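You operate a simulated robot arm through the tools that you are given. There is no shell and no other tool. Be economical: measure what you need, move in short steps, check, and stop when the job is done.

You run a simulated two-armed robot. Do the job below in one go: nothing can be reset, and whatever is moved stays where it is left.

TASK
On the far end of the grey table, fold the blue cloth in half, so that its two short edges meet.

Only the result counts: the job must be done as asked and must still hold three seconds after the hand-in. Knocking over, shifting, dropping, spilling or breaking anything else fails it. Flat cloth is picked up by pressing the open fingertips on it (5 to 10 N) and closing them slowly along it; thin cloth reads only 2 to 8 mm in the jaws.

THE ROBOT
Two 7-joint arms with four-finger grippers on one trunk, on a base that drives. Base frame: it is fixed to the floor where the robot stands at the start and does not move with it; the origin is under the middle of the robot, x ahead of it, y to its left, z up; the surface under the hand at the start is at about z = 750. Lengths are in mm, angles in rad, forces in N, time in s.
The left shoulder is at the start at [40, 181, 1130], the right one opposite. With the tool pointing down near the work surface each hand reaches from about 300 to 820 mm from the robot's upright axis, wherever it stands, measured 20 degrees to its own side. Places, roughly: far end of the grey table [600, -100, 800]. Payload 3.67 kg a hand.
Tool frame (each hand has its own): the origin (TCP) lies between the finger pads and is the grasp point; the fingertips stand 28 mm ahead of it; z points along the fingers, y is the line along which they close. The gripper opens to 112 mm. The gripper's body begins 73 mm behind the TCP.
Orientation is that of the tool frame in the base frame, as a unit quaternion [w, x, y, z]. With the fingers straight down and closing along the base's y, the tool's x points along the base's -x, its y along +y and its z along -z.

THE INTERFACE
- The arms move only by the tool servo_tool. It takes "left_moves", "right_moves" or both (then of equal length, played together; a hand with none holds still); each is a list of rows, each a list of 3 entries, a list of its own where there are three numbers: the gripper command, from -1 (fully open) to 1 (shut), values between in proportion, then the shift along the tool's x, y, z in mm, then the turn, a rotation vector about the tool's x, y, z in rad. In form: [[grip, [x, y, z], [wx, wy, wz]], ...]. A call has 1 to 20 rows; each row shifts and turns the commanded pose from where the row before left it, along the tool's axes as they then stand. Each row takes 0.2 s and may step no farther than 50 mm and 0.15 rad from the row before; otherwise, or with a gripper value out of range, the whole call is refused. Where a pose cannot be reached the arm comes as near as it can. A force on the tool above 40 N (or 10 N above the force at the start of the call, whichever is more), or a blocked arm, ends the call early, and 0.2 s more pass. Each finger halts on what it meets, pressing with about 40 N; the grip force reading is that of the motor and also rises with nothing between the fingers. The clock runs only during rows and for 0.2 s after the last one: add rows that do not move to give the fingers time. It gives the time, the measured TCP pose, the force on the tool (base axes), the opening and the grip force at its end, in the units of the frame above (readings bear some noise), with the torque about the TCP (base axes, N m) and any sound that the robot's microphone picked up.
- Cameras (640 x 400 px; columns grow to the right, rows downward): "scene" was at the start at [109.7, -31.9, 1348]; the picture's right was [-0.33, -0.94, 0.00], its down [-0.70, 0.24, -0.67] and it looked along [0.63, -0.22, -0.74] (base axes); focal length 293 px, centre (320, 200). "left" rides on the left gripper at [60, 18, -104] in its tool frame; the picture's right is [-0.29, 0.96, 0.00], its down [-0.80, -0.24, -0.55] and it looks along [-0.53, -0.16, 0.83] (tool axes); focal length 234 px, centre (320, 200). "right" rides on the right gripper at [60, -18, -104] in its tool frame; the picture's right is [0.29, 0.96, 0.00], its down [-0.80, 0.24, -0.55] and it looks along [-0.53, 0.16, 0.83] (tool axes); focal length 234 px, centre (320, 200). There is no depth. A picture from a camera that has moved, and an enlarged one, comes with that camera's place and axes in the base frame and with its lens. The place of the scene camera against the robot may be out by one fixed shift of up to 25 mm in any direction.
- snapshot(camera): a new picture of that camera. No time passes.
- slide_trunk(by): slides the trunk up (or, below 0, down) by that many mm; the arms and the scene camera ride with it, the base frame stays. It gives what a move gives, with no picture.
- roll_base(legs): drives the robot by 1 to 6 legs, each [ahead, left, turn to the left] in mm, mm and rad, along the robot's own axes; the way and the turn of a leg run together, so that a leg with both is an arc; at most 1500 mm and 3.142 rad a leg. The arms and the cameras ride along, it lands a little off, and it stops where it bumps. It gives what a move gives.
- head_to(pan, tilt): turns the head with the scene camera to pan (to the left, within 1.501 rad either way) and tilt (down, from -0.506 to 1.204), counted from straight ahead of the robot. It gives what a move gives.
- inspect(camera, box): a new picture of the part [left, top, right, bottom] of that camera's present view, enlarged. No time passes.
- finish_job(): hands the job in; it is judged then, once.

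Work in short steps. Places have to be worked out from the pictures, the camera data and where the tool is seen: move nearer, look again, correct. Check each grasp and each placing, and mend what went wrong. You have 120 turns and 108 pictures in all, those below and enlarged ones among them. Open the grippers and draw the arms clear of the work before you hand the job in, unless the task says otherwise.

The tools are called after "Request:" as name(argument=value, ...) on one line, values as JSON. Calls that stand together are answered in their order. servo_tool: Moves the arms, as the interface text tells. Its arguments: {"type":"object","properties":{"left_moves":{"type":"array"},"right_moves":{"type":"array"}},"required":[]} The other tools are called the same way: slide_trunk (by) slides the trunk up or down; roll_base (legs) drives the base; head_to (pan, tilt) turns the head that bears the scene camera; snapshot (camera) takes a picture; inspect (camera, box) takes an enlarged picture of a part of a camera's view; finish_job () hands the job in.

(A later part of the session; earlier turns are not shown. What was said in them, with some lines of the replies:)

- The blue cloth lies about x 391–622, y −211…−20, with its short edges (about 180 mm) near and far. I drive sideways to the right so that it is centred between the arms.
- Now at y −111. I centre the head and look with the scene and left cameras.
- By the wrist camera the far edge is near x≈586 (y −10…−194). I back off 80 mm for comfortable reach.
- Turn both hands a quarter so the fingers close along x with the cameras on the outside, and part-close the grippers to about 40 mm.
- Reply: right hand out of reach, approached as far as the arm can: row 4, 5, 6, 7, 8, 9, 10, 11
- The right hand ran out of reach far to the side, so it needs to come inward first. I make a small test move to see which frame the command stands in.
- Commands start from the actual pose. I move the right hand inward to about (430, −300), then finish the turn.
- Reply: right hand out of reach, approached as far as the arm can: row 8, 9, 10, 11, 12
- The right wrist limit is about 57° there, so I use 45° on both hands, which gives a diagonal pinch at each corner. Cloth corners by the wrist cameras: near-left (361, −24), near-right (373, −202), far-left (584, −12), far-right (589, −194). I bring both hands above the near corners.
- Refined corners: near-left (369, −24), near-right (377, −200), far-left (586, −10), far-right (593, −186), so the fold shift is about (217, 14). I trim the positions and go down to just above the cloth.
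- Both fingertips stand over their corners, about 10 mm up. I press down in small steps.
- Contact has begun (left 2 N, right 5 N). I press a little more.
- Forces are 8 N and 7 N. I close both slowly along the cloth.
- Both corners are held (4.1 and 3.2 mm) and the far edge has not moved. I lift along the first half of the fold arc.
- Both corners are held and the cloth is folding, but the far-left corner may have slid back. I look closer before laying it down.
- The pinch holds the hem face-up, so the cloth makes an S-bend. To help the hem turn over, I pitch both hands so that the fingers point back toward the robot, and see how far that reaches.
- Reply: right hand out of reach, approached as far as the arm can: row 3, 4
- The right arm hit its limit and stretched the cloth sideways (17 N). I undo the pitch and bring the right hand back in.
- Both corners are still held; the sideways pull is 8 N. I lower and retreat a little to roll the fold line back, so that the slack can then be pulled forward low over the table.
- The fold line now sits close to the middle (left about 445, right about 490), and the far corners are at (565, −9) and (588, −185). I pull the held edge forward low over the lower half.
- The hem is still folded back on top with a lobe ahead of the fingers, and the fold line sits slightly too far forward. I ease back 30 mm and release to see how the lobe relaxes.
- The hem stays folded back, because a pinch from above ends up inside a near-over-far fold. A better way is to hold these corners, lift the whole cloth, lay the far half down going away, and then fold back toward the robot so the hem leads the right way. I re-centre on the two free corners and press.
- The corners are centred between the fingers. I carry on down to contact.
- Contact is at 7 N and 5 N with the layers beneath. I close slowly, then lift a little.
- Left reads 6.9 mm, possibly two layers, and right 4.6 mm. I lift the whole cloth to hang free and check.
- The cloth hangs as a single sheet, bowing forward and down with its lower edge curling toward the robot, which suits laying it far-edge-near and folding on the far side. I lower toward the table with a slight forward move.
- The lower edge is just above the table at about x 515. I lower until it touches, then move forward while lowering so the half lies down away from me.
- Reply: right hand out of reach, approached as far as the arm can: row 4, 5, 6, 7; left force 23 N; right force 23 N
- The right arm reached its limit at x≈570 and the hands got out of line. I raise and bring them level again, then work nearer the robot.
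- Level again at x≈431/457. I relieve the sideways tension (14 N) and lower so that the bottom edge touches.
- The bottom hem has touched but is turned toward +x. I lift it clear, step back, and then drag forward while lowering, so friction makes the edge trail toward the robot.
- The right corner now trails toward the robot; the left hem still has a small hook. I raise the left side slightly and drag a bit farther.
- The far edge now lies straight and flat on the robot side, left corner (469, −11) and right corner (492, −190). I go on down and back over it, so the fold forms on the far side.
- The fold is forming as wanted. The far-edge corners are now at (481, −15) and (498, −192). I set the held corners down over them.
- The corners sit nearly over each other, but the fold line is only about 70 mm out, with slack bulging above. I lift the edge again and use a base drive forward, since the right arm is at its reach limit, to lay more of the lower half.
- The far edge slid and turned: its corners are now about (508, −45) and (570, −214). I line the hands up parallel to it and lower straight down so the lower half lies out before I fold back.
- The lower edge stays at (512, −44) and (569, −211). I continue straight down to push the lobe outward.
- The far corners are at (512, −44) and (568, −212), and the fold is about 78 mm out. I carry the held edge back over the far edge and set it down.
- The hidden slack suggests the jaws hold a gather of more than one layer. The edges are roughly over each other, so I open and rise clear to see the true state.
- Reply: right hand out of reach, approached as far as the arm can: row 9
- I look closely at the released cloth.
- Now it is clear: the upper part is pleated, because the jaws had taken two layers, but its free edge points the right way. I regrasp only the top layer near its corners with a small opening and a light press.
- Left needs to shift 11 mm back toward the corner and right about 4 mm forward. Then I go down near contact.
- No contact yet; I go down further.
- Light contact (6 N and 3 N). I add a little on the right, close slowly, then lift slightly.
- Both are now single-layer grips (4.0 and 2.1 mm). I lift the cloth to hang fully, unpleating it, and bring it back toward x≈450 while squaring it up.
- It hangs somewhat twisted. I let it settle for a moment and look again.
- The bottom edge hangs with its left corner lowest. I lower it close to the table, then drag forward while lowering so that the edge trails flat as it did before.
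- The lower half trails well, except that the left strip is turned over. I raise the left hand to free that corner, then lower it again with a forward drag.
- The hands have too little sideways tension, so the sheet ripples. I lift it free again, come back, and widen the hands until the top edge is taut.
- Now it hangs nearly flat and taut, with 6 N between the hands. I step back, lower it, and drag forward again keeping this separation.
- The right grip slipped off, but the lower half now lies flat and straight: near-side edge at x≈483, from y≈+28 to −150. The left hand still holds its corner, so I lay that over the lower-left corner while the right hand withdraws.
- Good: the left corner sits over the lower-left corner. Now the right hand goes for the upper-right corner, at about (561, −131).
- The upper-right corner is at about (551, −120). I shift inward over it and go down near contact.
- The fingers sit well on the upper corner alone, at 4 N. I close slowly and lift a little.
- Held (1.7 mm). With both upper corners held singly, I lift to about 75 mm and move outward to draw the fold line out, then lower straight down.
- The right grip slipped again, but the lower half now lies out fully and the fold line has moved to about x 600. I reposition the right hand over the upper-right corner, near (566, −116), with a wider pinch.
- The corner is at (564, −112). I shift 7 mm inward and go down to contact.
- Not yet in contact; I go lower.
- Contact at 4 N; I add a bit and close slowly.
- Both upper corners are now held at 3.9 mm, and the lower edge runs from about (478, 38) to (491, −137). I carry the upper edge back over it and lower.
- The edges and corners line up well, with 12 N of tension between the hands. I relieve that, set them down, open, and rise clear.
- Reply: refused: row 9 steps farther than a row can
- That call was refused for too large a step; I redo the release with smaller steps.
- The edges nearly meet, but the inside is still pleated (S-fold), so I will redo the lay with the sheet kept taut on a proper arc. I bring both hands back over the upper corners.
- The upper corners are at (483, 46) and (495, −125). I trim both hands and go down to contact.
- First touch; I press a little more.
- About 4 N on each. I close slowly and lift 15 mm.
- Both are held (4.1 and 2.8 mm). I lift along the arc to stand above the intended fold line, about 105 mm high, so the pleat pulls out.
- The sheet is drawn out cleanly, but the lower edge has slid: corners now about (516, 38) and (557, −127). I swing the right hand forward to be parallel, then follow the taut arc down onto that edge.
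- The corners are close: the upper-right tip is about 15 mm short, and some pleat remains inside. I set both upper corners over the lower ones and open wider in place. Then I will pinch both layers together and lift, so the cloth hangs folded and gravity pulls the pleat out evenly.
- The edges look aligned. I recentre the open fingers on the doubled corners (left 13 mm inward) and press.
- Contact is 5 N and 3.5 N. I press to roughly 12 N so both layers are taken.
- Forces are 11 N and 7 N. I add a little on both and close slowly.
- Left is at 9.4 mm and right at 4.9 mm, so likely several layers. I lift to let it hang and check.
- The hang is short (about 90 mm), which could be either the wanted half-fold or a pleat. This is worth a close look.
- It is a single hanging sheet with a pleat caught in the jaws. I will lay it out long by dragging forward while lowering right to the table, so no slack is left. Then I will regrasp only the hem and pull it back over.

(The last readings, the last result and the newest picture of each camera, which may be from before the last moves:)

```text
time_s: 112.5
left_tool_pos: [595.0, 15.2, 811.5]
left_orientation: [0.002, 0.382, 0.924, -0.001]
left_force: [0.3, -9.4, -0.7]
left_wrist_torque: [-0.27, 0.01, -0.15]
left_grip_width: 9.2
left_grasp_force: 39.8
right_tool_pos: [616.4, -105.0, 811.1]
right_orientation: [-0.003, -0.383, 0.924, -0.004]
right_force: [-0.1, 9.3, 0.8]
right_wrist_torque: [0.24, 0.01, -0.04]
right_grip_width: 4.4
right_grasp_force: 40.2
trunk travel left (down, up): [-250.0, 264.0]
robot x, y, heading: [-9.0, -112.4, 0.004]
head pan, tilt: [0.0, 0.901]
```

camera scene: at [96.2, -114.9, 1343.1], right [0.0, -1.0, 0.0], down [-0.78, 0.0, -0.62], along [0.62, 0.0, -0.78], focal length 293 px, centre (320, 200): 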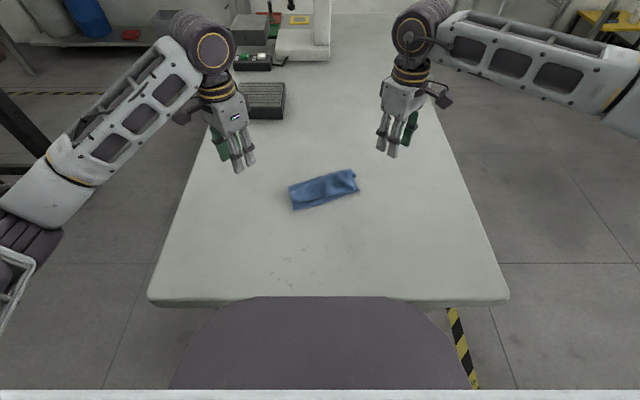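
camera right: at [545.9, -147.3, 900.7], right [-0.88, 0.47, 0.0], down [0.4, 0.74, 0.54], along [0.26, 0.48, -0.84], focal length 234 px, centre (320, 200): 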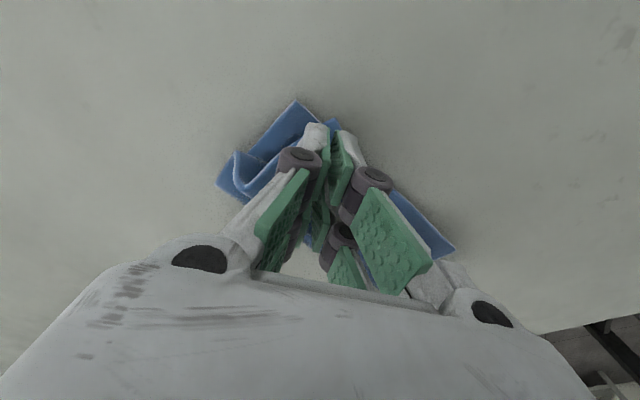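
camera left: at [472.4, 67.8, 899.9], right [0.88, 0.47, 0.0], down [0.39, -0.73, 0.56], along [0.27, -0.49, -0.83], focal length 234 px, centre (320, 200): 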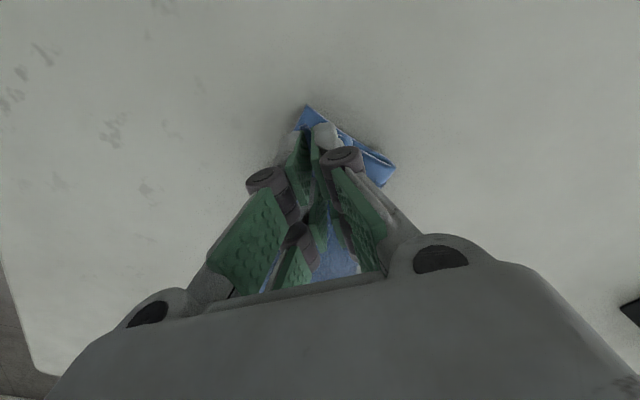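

Laid out low. I set the pinched edge down, open, and withdraw for one good overview picture.

Request:
servo_tool(left_moves=[[1, [-4, 0, 8], [0, 0, 0]], [1, [-2, 0, 8], [0, 0, 0]], [1, [0, 0, 3], [0, 0, 0]], [0.8, [0, 0, 0], [0, 0, 0]], [0.6, [0, 0, 0], [0, 0, 0]], [0.35, [0, 0, 0], [0, 0, 0]], [0.35, [0, 0, -12], [0, 0, 0]], [0.35, [0, 0, -25], [0, 0, 0]], [0.35, [15, 15, -30], [0, 0, 0]], [0.35, [25, 25, -25], [0, 0, 0]], [0.35, [25, 25, 0], [0, 0, 0]]], right_moves=[[1, [-4, 0, 8], [0, 0, 0]], [1, [-2, 0, 8], [0, 0, 0]], [1, [0, 0, 3], [0, 0, 0]], [0.8, [0, 0, 0], [0, 0, 0]], [0.6, [0, 0, 0], [0, 0, 0]], [0.35, [0, 0, 0], [0, 0, 0]], [0.35, [0, 0, -12], [0, 0, 0]], [0.35, [0, 0, -25], [0, 0, 0]], [0.35, [15, -15, -30], [0, 0, 0]], [0.35, [25, -25, -25], [0, 0, 0]], [0.35, [20, -20, 0], [0, 0, 0]]])

Request:
inspect(camera="scene", box=[240, 130, 370, 220])

```text
time_s: 114.9
left_tool_pos: [599.1, 101.9, 885.5]
left_orientation: [0.001, 0.383, 0.924, 0.0]
left_force: [0.1, -0.3, 0.2]
left_wrist_torque: [0.0, -0.04, -0.02]
left_grip_width: 36.2
left_grasp_force: 0.1
right_tool_pos: [620.9, -183.9, 884.8]
right_orientation: [-0.003, -0.382, 0.924, -0.004]
right_force: [-0.3, 0.6, 0.2]
right_wrist_torque: [-0.01, 0.0, 0.01]
right_grip_width: 36.2
right_grasp_force: 0.1
trunk travel left (down, up): [-250.0, 264.0]
robot x, y, heading: [-14.4, -110.8, 0.001]
head pan, tilt: [0.0, 0.901]
```

```text
4.44 times, centred on (305, 175) of scene
camera zoom: at [96.6, -116.5, 1343.1], right [0.0, -1.0, 0.0], down [-0.78, 0.0, -0.62], along [0.62, 0.0, -0.78], focal length 1303 px, centre (387, 311)
```

zoom: 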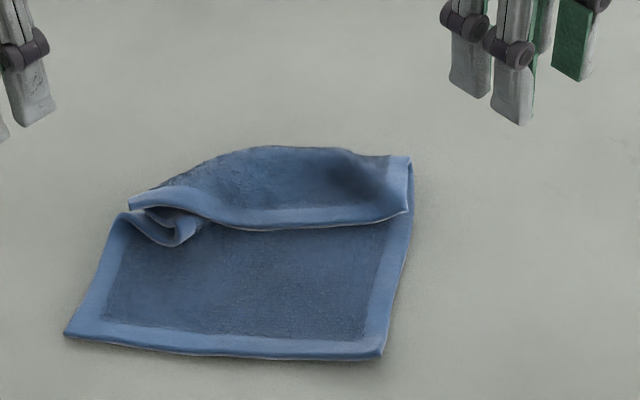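

Excellent: the lower half is now laid out fully and the free edge lies on top, facing the lower edge, with only a small pleat at the left. It just has to be pulled back about 100 mm. Upper corners are about (613, 41) and (603, −118), lower ones about (528, 70) and (500, −104). I move the hands over the upper corners.

Request:
servo_tool(left_moves=[[0.62, [-20.2, -8.9, 12], [0, 0, 0]], [0.62, [-20.2, -8.9, 18], [0, 0, 0]], [0.62, [-20.2, -8.9, 22], [0, 0, 0]], [0.62, [-20.2, -8.9, 25], [0, 0, 0]], [0.62, [0, 0, 5], [0, 0, 0]], [0.62, [0, 0, 4], [0, 0, 0]], [0.62, [0, 0, 3], [0, 0, 0]]], right_moves=[[0.6, [-16, 15, 12], [0, 0, 0]], [0.6, [-16, 15, 18], [0, 0, 0]], [0.6, [-16, 15, 22], [0, 0, 0]], [0.6, [-16, 15, 25], [0, 0, 0]], [0.6, [0, 0, 8], [0, 0, 0]], [0.6, [0, 0, 6], [0, 0, 0]], [0.6, [0, 0, 3], [0, 0, 0]]])

```text
time_s: 116.5
left_tool_pos: [631.6, 18.9, 796.4]
left_orientation: [0.001, 0.383, 0.924, 0.0]
left_force: [0.0, 0.0, -0.3]
left_wrist_torque: [0.01, 0.03, 0.0]
left_grip_width: 21.4
left_grasp_force: 0.0
right_tool_pos: [623.5, -99.0, 790.2]
right_orientation: [-0.004, -0.382, 0.924, -0.005]
right_force: [-0.4, 0.0, 0.3]
right_wrist_torque: [0.01, -0.04, 0.02]
right_grip_width: 22.7
right_grasp_force: 0.1
trunk travel left (down, up): [-250.0, 264.0]
robot x, y, heading: [-13.5, -111.1, -0.006]
head pan, tilt: [0.0, 0.901]
```

No contact yet; I step down gently.

Request:
servo_tool(left_moves=[[0.62, [0, 0, 3], [0, 0, 0]], [0.62, [0, 0, 2], [0, 0, 0]], [0.62, [0, 0, 0], [0, 0, 0]]], right_moves=[[0.6, [0, 0, 2], [0, 0, 0]], [0.6, [0, 0, 1.5], [0, 0, 0]], [0.6, [0, 0, 0], [0, 0, 0]]])

```text
time_s: 117.3
left_tool_pos: [631.4, 18.8, 792.0]
left_orientation: [0.0, 0.382, 0.924, 0.001]
left_force: [-0.4, -0.2, 2.1]
left_wrist_torque: [-0.05, 0.04, -0.01]
left_grip_width: 21.3
left_grasp_force: 0.1
right_tool_pos: [622.1, -98.6, 786.9]
right_orientation: [-0.004, -0.382, 0.924, -0.004]
right_force: [0.3, 0.3, 1.7]
right_wrist_torque: [-0.01, -0.07, 0.01]
right_grip_width: 22.3
right_grasp_force: 0.0
trunk travel left (down, up): [-250.0, 264.0]
robot x, y, heading: [-15.7, -110.3, -0.001]
head pan, tilt: [0.0, 0.901]
```

Request:
servo_tool(left_moves=[[0.62, [0, 0, 1.5], [0, 0, 0]], [0.62, [0, 0, 1], [0, 0, 0]]], right_moves=[[0.6, [0, 0, 1.5], [0, 0, 0]], [0.6, [0, 0, 1], [0, 0, 0]]])

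```text
time_s: 117.9
left_tool_pos: [630.7, 19.7, 788.8]
left_orientation: [0.002, 0.382, 0.924, 0.002]
left_force: [-0.3, -0.2, 4.7]
left_wrist_torque: [-0.05, 0.04, 0.0]
left_grip_width: 21.2
left_grasp_force: 0.1
right_tool_pos: [623.6, -98.4, 784.0]
right_orientation: [-0.003, -0.382, 0.924, -0.004]
right_force: [0.3, 0.0, 3.6]
right_wrist_torque: [0.02, -0.02, 0.02]
right_grip_width: 22.4
right_grasp_force: 0.0
trunk travel left (down, up): [-250.0, 264.0]
robot x, y, heading: [-12.5, -113.3, -0.005]
head pan, tilt: [0.0, 0.901]
```

Now 4.7 N and 3.6 N; I close slowly and lift 12 mm.

Request:
servo_tool(left_moves=[[0.66, [0, 0, 0], [0, 0, 0]], [0.7, [0, 0, 0], [0, 0, 0]], [0.75, [0, 0, 0], [0, 0, 0]], [0.8, [0, 0, 0], [0, 0, 0]], [0.85, [0, 0, 0], [0, 0, 0]], [0.9, [0, 0, 0], [0, 0, 0]], [0.95, [0, 0, 0], [0, 0, 0]], [1, [0, 0, 0], [0, 0, 0]], [1, [0, 0, 0], [0, 0, 0]], [1, [0, 0, 0], [0, 0, 0]], [1, [0, 0, -6], [0, 0, 0]], [1, [0, 0, -6], [0, 0, 0]]], right_moves=[[0.66, [0, 0, 0.5], [0, 0, 0]], [0.7, [0, 0, 0], [0, 0, 0]], [0.75, [0, 0, 0], [0, 0, 0]], [0.8, [0, 0, 0], [0, 0, 0]], [0.85, [0, 0, 0], [0, 0, 0]], [0.9, [0, 0, 0], [0, 0, 0]], [0.95, [0, 0, 0], [0, 0, 0]], [1, [0, 0, 0], [0, 0, 0]], [1, [0, 0, 0], [0, 0, 0]], [1, [0, 0, 0], [0, 0, 0]], [1, [0, 0, -7], [0, 0, 0]], [1, [0, 0, -8], [0, 0, 0]]])

```text
time_s: 120.5
left_tool_pos: [630.8, 20.0, 801.0]
left_orientation: [0.001, 0.382, 0.924, 0.001]
left_force: [-0.3, 0.3, -0.1]
left_wrist_torque: [0.03, 0.01, -0.03]
left_grip_width: 0.1
left_grasp_force: 35.9
right_tool_pos: [622.4, -97.9, 799.0]
right_orientation: [-0.004, -0.381, 0.925, -0.005]
right_force: [-0.5, -0.2, 0.3]
right_wrist_torque: [0.01, -0.01, 0.03]
right_grip_width: 4.4
right_grasp_force: 40.4
trunk travel left (down, up): [-250.0, 264.0]
robot x, y, heading: [-13.4, -110.4, -0.0]
head pan, tilt: [0.0, 0.901]
```

Right is held (4.4 mm); left missed. I reopen the left a bit wider, press harder, and try again.

Request:
servo_tool(left_moves=[[0.5, [-2, -2, -3], [0, 0, 0]], [0.5, [0, 0, 0], [0, 0, 0]], [0.5, [0, 0, 8], [0, 0, 0]], [0.5, [0, 0, 6], [0, 0, 0]], [0.5, [0, 0, 2], [0, 0, 0]], [0.5, [0, 0, 1], [0, 0, 0]]])

```text
time_s: 121.9
left_tool_pos: [631.6, 16.8, 789.6]
left_orientation: [0.002, 0.383, 0.924, 0.001]
left_force: [-0.2, -0.4, 11.7]
left_wrist_torque: [-0.17, 0.15, 0.05]
left_grip_width: 28.1
left_grasp_force: 0.2
right_tool_pos: [622.8, -99.5, 799.4]
right_orientation: [-0.003, -0.382, 0.924, -0.005]
right_force: [-0.8, 0.4, -0.2]
right_wrist_torque: [0.03, -0.02, 0.03]
right_grip_width: 4.4
right_grasp_force: 39.8
trunk travel left (down, up): [-250.0, 264.0]
robot x, y, heading: [-12.6, -112.5, -0.004]
head pan, tilt: [0.0, 0.901]
```

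The torque shows only the near finger bears, so the outer one is off the flap. I shift the left hand 16 mm toward the near finger and press again.

Request:
servo_tool(left_moves=[[0.55, [0, 0, -8], [0, 0, 0]], [0.55, [0.4, -16, 0], [0, 0, 0]], [0.55, [0, 0, 6], [0, 0, 0]], [0.55, [0, 0, 2], [0, 0, 0]], [0.55, [0, 0, 0], [0, 0, 0]]])

```text
time_s: 123.1
left_tool_pos: [619.2, 5.9, 788.8]
left_orientation: [0.002, 0.383, 0.924, 0.001]
left_force: [0.5, -0.3, 12.6]
left_wrist_torque: [-0.15, 0.13, -0.01]
left_grip_width: 25.0
left_grasp_force: 0.0
right_tool_pos: [622.8, -97.9, 799.4]
right_orientation: [-0.004, -0.382, 0.924, -0.005]
right_force: [0.6, 0.4, 0.3]
right_wrist_torque: [0.03, 0.03, -0.03]
right_grip_width: 4.4
right_grasp_force: 39.9
trunk travel left (down, up): [-250.0, 264.0]
robot x, y, heading: [-11.1, -109.6, -0.001]
head pan, tilt: [0.0, 0.901]
```

By the last picture the flap is narrow at the left. I shift 7 mm toward the edge and check the load balance.

Request:
servo_tool(left_moves=[[0.6, [0, 0, -8], [0, 0, 0]], [0.6, [6.4, -3.5, 0], [0, 0, 0]], [0.6, [0, 0, 6], [0, 0, 0]], [0.6, [0, 0, 1.5], [0, 0, 0]], [0.6, [0, 0, 0], [0, 0, 0]]])

```text
time_s: 124.3
left_tool_pos: [612.7, 7.6, 787.8]
left_orientation: [0.002, 0.383, 0.924, 0.001]
left_force: [0.3, -0.4, 11.1]
left_wrist_torque: [-0.16, 0.11, 0.05]
left_grip_width: 21.9
left_grasp_force: 0.1
right_tool_pos: [624.5, -99.8, 798.4]
right_orientation: [-0.003, -0.382, 0.924, -0.005]
right_force: [-0.3, -0.6, 0.8]
right_wrist_torque: [0.04, 0.05, -0.02]
right_grip_width: 4.5
right_grasp_force: 40.4
trunk travel left (down, up): [-250.0, 264.0]
robot x, y, heading: [-14.8, -108.1, -0.005]
head pan, tilt: [0.0, 0.901]
```

Still mostly on the near finger, but at 11 N the other should bear as well; I close here and test.

Request:
servo_tool(left_moves=[[0.6, [0, 0, 1], [0, 0, 0]], [0.66, [0, 0, 0.5], [0, 0, 0]], [0.72, [0, 0, 0.5], [0, 0, 0]], [0.78, [0, 0, 0], [0, 0, 0]], [0.84, [0, 0, 0], [0, 0, 0]], [0.9, [0, 0, 0], [0, 0, 0]], [0.96, [0, 0, 0], [0, 0, 0]], [1, [0, 0, 0], [0, 0, 0]], [1, [0, 0, 0], [0, 0, 0]], [1, [0, 0, -6], [0, 0, 0]], [1, [0, 0, -6], [0, 0, 0]]])

```text
time_s: 126.7
left_tool_pos: [612.0, 9.1, 794.7]
left_orientation: [0.001, 0.382, 0.924, 0.001]
left_force: [1.2, -0.6, 0.1]
left_wrist_torque: [0.05, -0.06, 0.03]
left_grip_width: 3.4
left_grasp_force: 40.0
right_tool_pos: [622.6, -98.3, 799.9]
right_orientation: [-0.004, -0.382, 0.924, -0.004]
right_force: [0.5, 0.0, 0.3]
right_wrist_torque: [0.03, 0.01, -0.02]
right_grip_width: 4.7
right_grasp_force: 40.0
trunk travel left (down, up): [-250.0, 264.0]
robot x, y, heading: [-11.8, -111.1, -0.004]
head pan, tilt: [0.0, 0.901]
```

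Both are held (3.4 and 4.7 mm). I pull the upper edge back low over the lower half toward the lower edge.

Request:
servo_tool(left_moves=[[1, [8.9, -4.7, -3], [0, 0, 0]], [1, [8.9, -4.7, -3], [0, 0, 0]], [1, [8.9, -4.7, -2], [0, 0, 0]], [1, [8.9, -4.7, 0], [0, 0, 0]], [1, [8.9, -4.7, 0], [0, 0, 0]], [1, [8.9, -4.7, 0], [0, 0, 0]], [1, [8.9, -4.7, 0], [0, 0, 0]], [1, [8.9, -4.7, 0], [0, 0, 0]], [1, [0, 0, 5], [0, 0, 0]]], right_moves=[[1, [7.5, 10.3, -2], [0, 0, 0]], [1, [7.5, 10.3, -1], [0, 0, 0]], [1, [7.5, 10.3, 0], [0, 0, 0]], [1, [7.5, 10.3, 0], [0, 0, 0]], [1, [7.5, 10.3, 0], [0, 0, 0]], [1, [7.5, 10.3, 0], [0, 0, 0]], [1, [7.5, 10.3, 0], [0, 0, 0]], [1, [7.5, 10.3, 0], [0, 0, 0]], [1, [0, 0, 5], [0, 0, 0]]])

```text
time_s: 128.7
left_tool_pos: [536.4, 32.7, 801.1]
left_orientation: [0.001, 0.381, 0.924, 0.0]
left_force: [-0.4, -0.5, 0.1]
left_wrist_torque: [-0.01, -0.01, 0.0]
left_grip_width: 3.2
left_grasp_force: 39.7
right_tool_pos: [523.2, -82.9, 797.4]
right_orientation: [-0.004, -0.382, 0.924, -0.003]
right_force: [1.1, 1.1, 0.3]
right_wrist_torque: [0.0, 0.05, 0.03]
right_grip_width: 4.6
right_grasp_force: 40.4
trunk travel left (down, up): [-250.0, 264.0]
robot x, y, heading: [-18.1, -114.2, 0.003]
head pan, tilt: [0.0, 0.901]
```

Both are still held with no tension. I widen slightly, set the edge down, open, and rise clear before the last picture.

Request:
servo_tool(left_moves=[[1, [2, 2, 3], [0, 0, 0]], [1, [0, 0, 4], [0, 0, 0]], [0.85, [0, 0, 0], [0, 0, 0]], [0.7, [0, 0, 0], [0, 0, 0]], [0.5, [0, 0, 0], [0, 0, 0]], [0.4, [0, 0, 0], [0, 0, 0]], [0.4, [0, 0, -10], [0, 0, 0]], [0.4, [0, 0, -25], [0, 0, 0]], [0.4, [15, 15, -30], [0, 0, 0]], [0.4, [25, 25, -25], [0, 0, 0]], [0.4, [25, 25, 0], [0, 0, 0]]], right_moves=[[1, [2, -2, 2], [0, 0, 0]], [1, [0, 0, 3], [0, 0, 0]], [0.85, [0, 0, 0], [0, 0, 0]], [0.7, [0, 0, 0], [0, 0, 0]], [0.5, [0, 0, 0], [0, 0, 0]], [0.4, [0, 0, 0], [0, 0, 0]], [0.4, [0, 0, -10], [0, 0, 0]], [0.4, [0, 0, -25], [0, 0, 0]], [0.4, [15, -15, -30], [0, 0, 0]], [0.4, [25, -25, -25], [0, 0, 0]], [0.4, [25, -25, 0], [0, 0, 0]]])

Request:
inspect(camera="scene", box=[240, 130, 370, 220])

```text
time_s: 131.1
left_tool_pos: [534.3, 125.5, 884.2]
left_orientation: [0.0, 0.382, 0.924, 0.001]
left_force: [-0.3, -0.8, -0.1]
left_wrist_torque: [-0.01, -0.01, 0.04]
left_grip_width: 33.5
left_grasp_force: 0.0
right_tool_pos: [523.3, -177.0, 884.8]
right_orientation: [-0.004, -0.382, 0.924, -0.005]
right_force: [0.0, -0.1, -0.1]
right_wrist_torque: [-0.02, 0.0, 0.0]
right_grip_width: 33.7
right_grasp_force: 0.1
trunk travel left (down, up): [-250.0, 264.0]
robot x, y, heading: [-18.0, -109.4, -0.001]
head pan, tilt: [0.0, 0.901]
```

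```text
4.44 times, centred on (305, 175) of scene
camera zoom: at [96.3, -117.0, 1343.1], right [0.0, -1.0, 0.0], down [-0.78, 0.0, -0.62], along [0.62, 0.0, -0.78], focal length 1303 px, centre (387, 311)
```

zoom: 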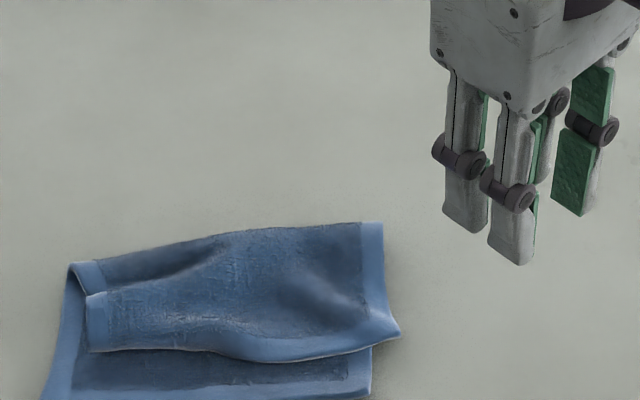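

The fold itself is now clean; the cloth slid a little, and the upper edge is short of the lower edge by roughly (−38, +17) on the right and (−26, +23) on the left. No pictures are left, so I regrasp the upper corners from these positions and go by force and grip width.

Request:
servo_tool(left_moves=[[0.58, [-12.4, -14.6, 10], [0, 0, 0]], [0.58, [-12.4, -14.6, 12], [0, 0, 0]], [0.58, [-12.4, -14.6, 20], [0, 0, 0]], [0.58, [-12.4, -14.6, 21], [0, 0, 0]], [0.58, [-12.4, -14.6, 21], [0, 0, 0]], [0.58, [0, 0, 5], [0, 0, 0]], [0.58, [0, 0, 3], [0, 0, 0]]], right_moves=[[0.58, [-13, 11.3, 10], [0, 0, 0]], [0.58, [-13, 11.3, 12], [0, 0, 0]], [0.58, [-13, 11.3, 20], [0, 0, 0]], [0.58, [-13, 11.3, 22], [0, 0, 0]], [0.58, [-13, 11.3, 22], [0, 0, 0]], [0.58, [0, 0, 5], [0, 0, 0]], [0.58, [0, 0, 4], [0, 0, 0]]])

```text
time_s: 132.7
left_tool_pos: [529.1, 30.5, 790.3]
left_orientation: [0.001, 0.383, 0.924, 0.001]
left_force: [0.3, -0.1, 0.1]
left_wrist_torque: [0.03, 0.01, -0.02]
left_grip_width: 23.7
left_grasp_force: 0.0
right_tool_pos: [528.8, -90.9, 787.3]
right_orientation: [-0.003, -0.382, 0.924, -0.005]
right_force: [-0.3, -0.9, 0.6]
right_wrist_torque: [0.03, 0.01, 0.04]
right_grip_width: 23.3
right_grasp_force: 0.0
trunk travel left (down, up): [-250.0, 264.0]
robot x, y, heading: [-15.6, -110.0, -0.009]
head pan, tilt: [0.0, 0.901]
```

No contact yet; I step down.

Request:
servo_tool(left_moves=[[0.58, [0, 0, 2], [0, 0, 0]], [0.58, [0, 0, 2], [0, 0, 0]], [0.58, [0, 0, 0], [0, 0, 0]]], right_moves=[[0.58, [0, 0, 1.5], [0, 0, 0]], [0.58, [0, 0, 1.5], [0, 0, 0]], [0.58, [0, 0, 0], [0, 0, 0]]])

```text
time_s: 133.5
left_tool_pos: [527.7, 30.7, 786.6]
left_orientation: [0.001, 0.383, 0.924, 0.0]
left_force: [0.3, -0.6, 2.8]
left_wrist_torque: [0.01, 0.0, -0.02]
left_grip_width: 23.4
left_grasp_force: 0.1
right_tool_pos: [528.8, -92.1, 783.6]
right_orientation: [-0.004, -0.381, 0.924, -0.004]
right_force: [0.5, 0.4, 4.0]
right_wrist_torque: [0.03, -0.02, -0.02]
right_grip_width: 23.3
right_grasp_force: 0.0
trunk travel left (down, up): [-250.0, 264.0]
robot x, y, heading: [-8.6, -109.2, 0.0]
head pan, tilt: [0.0, 0.901]
```

Balanced contact (2.8 N and 4 N). I add a little, close slowly, and lift 10 mm.

Request:
servo_tool(left_moves=[[0.58, [0, 0, 1.2], [0, 0, 0]], [0.63, [0, 0, 0.4], [0, 0, 0]], [0.68, [0, 0, 0], [0, 0, 0]], [0.73, [0, 0, 0], [0, 0, 0]], [0.78, [0, 0, 0], [0, 0, 0]], [0.83, [0, 0, 0], [0, 0, 0]], [0.88, [0, 0, 0], [0, 0, 0]], [0.94, [0, 0, 0], [0, 0, 0]], [1, [0, 0, 0], [0, 0, 0]], [1, [0, 0, 0], [0, 0, 0]], [1, [0, 0, 0], [0, 0, 0]], [1, [0, 0, -5], [0, 0, 0]], [1, [0, 0, -5], [0, 0, 0]]], right_moves=[[0.58, [0, 0, 0.6], [0, 0, 0]], [0.63, [0, 0, 0], [0, 0, 0]], [0.68, [0, 0, 0], [0, 0, 0]], [0.73, [0, 0, 0], [0, 0, 0]], [0.78, [0, 0, 0], [0, 0, 0]], [0.83, [0, 0, 0], [0, 0, 0]], [0.88, [0, 0, 0], [0, 0, 0]], [0.94, [0, 0, 0], [0, 0, 0]], [1, [0, 0, 0], [0, 0, 0]], [1, [0, 0, 0], [0, 0, 0]], [1, [0, 0, 0], [0, 0, 0]], [1, [0, 0, -5], [0, 0, 0]], [1, [0, 0, -5], [0, 0, 0]]])

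```text
time_s: 136.3
left_tool_pos: [527.5, 31.8, 794.8]
left_orientation: [0.001, 0.383, 0.924, 0.001]
left_force: [-0.7, -6.2, 0.3]
left_wrist_torque: [-0.17, -0.02, 0.0]
left_grip_width: 5.0
left_grasp_force: 40.1
right_tool_pos: [528.5, -90.4, 792.7]
right_orientation: [-0.003, -0.381, 0.924, -0.004]
right_force: [-1.2, 6.2, 0.1]
right_wrist_torque: [0.12, 0.01, 0.08]
right_grip_width: 4.4
right_grasp_force: 39.9
trunk travel left (down, up): [-250.0, 264.0]
robot x, y, heading: [-13.7, -109.8, 0.0]
head pan, tilt: [0.0, 0.901]
```

Both are held (5.0 and 4.4 mm), taut between the hands. I lift a little, carry the edge back by the measured gap, and lower.

Request:
servo_tool(left_moves=[[1, [0, 0, -12], [0, 0, 0]], [1, [4.3, -1, -12], [0, 0, 0]], [1, [8.7, -1.9, 0], [0, 0, 0]], [1, [8.7, -1.9, 0], [0, 0, 0]], [1, [8.7, -1.9, 4], [0, 0, 0]], [1, [4.4, -0.9, 10], [0, 0, 0]], [1, [0, 0, 10], [0, 0, 0]], [1, [0, 0, 5], [0, 0, 0]]], right_moves=[[1, [0, 0, -12], [0, 0, 0]], [1, [2.1, 5.5, -12], [0, 0, 0]], [1, [4.2, 11, 0], [0, 0, 0]], [1, [4.2, 11, 0], [0, 0, 0]], [1, [4.2, 11, 4], [0, 0, 0]], [1, [2.1, 5.5, 10], [0, 0, 0]], [1, [0, 0, 10], [0, 0, 0]], [1, [0, 0, 5], [0, 0, 0]]])

```text
time_s: 138.1
left_tool_pos: [497.7, 49.5, 789.8]
left_orientation: [0.002, 0.383, 0.924, 0.0]
left_force: [-0.5, -4.4, 0.6]
left_wrist_torque: [-0.11, -0.01, -0.05]
left_grip_width: 4.5
left_grasp_force: 40.1
right_tool_pos: [486.0, -72.0, 788.0]
right_orientation: [-0.003, -0.382, 0.924, -0.005]
right_force: [-0.1, 5.2, 0.0]
right_wrist_torque: [0.12, 0.02, -0.01]
right_grip_width: 4.2
right_grasp_force: 40.2
trunk travel left (down, up): [-250.0, 264.0]
robot x, y, heading: [-13.8, -112.1, -0.003]
head pan, tilt: [0.0, 0.901]
```

The held corners should now be at about (478, 70) and (470, −94), over the lower ones. I open gently and withdraw straight up, then aside.

Request:
servo_tool(left_moves=[[1, [0, 0, 2], [0, 0, 0]], [0.9, [0, 0, 0], [0, 0, 0]], [0.8, [0, 0, 0], [0, 0, 0]], [0.7, [0, 0, 0], [0, 0, 0]], [0.55, [0, 0, 0], [0, 0, 0]], [0.4, [0, 0, 0], [0, 0, 0]], [0.4, [0, 0, -10], [0, 0, 0]], [0.4, [0, 0, -25], [0, 0, 0]], [0.0, [0, 0, -30], [0, 0, 0]], [-0.5, [20, 20, -30], [0, 0, 0]], [-1, [25, 25, -20], [0, 0, 0]], [-1, [25, 25, 0], [0, 0, 0]]], right_moves=[[1, [0, 0, 2], [0, 0, 0]], [0.9, [0, 0, 0], [0, 0, 0]], [0.8, [0, 0, 0], [0, 0, 0]], [0.7, [0, 0, 0], [0, 0, 0]], [0.55, [0, 0, 0], [0, 0, 0]], [0.4, [0, 0, 0], [0, 0, 0]], [0.4, [0, 0, -10], [0, 0, 0]], [0.4, [0, 0, -25], [0, 0, 0]], [0.0, [0, 0, -30], [0, 0, 0]], [-0.5, [20, -20, -30], [0, 0, 0]], [-1, [25, -25, -20], [0, 0, 0]], [-1, [25, -25, 0], [0, 0, 0]]])

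```text
time_s: 140.7
left_tool_pos: [497.5, 148.2, 903.7]
left_orientation: [0.0, 0.383, 0.924, 0.001]
left_force: [0.3, -0.6, -0.1]
left_wrist_torque: [-0.01, -0.04, 0.0]
left_grip_width: 111.9
left_grasp_force: 0.0
right_tool_pos: [485.5, -169.4, 902.7]
right_orientation: [-0.003, -0.381, 0.924, -0.005]
right_force: [0.0, 0.4, 0.5]
right_wrist_torque: [-0.01, -0.02, 0.02]
right_grip_width: 112.3
right_grasp_force: 0.1
trunk travel left (down, up): [-250.0, 264.0]
robot x, y, heading: [-14.9, -110.6, -0.001]
head pan, tilt: [0.0, 0.901]
```

Both hands are open and clear, and the edges are together by my reckoning. No pictures remain, so I hand in.

Request:
finish_job()

```text
The job is handed in.
```

I handed in the blue cloth folded in half with its two short edges brought together, but I could not check the final placement because I had used all my pictures.

By my reckoning from the last picture and the arm readings, the upper corners are within about 10 mm of the lower ones. A small pleat showed at the left end of the fold in that last picture and may still be there. The cloth ended up turned over from how it started and a little away from its original spot. I saw nothing else on the table move, and both grippers are open and clear of the cloth.
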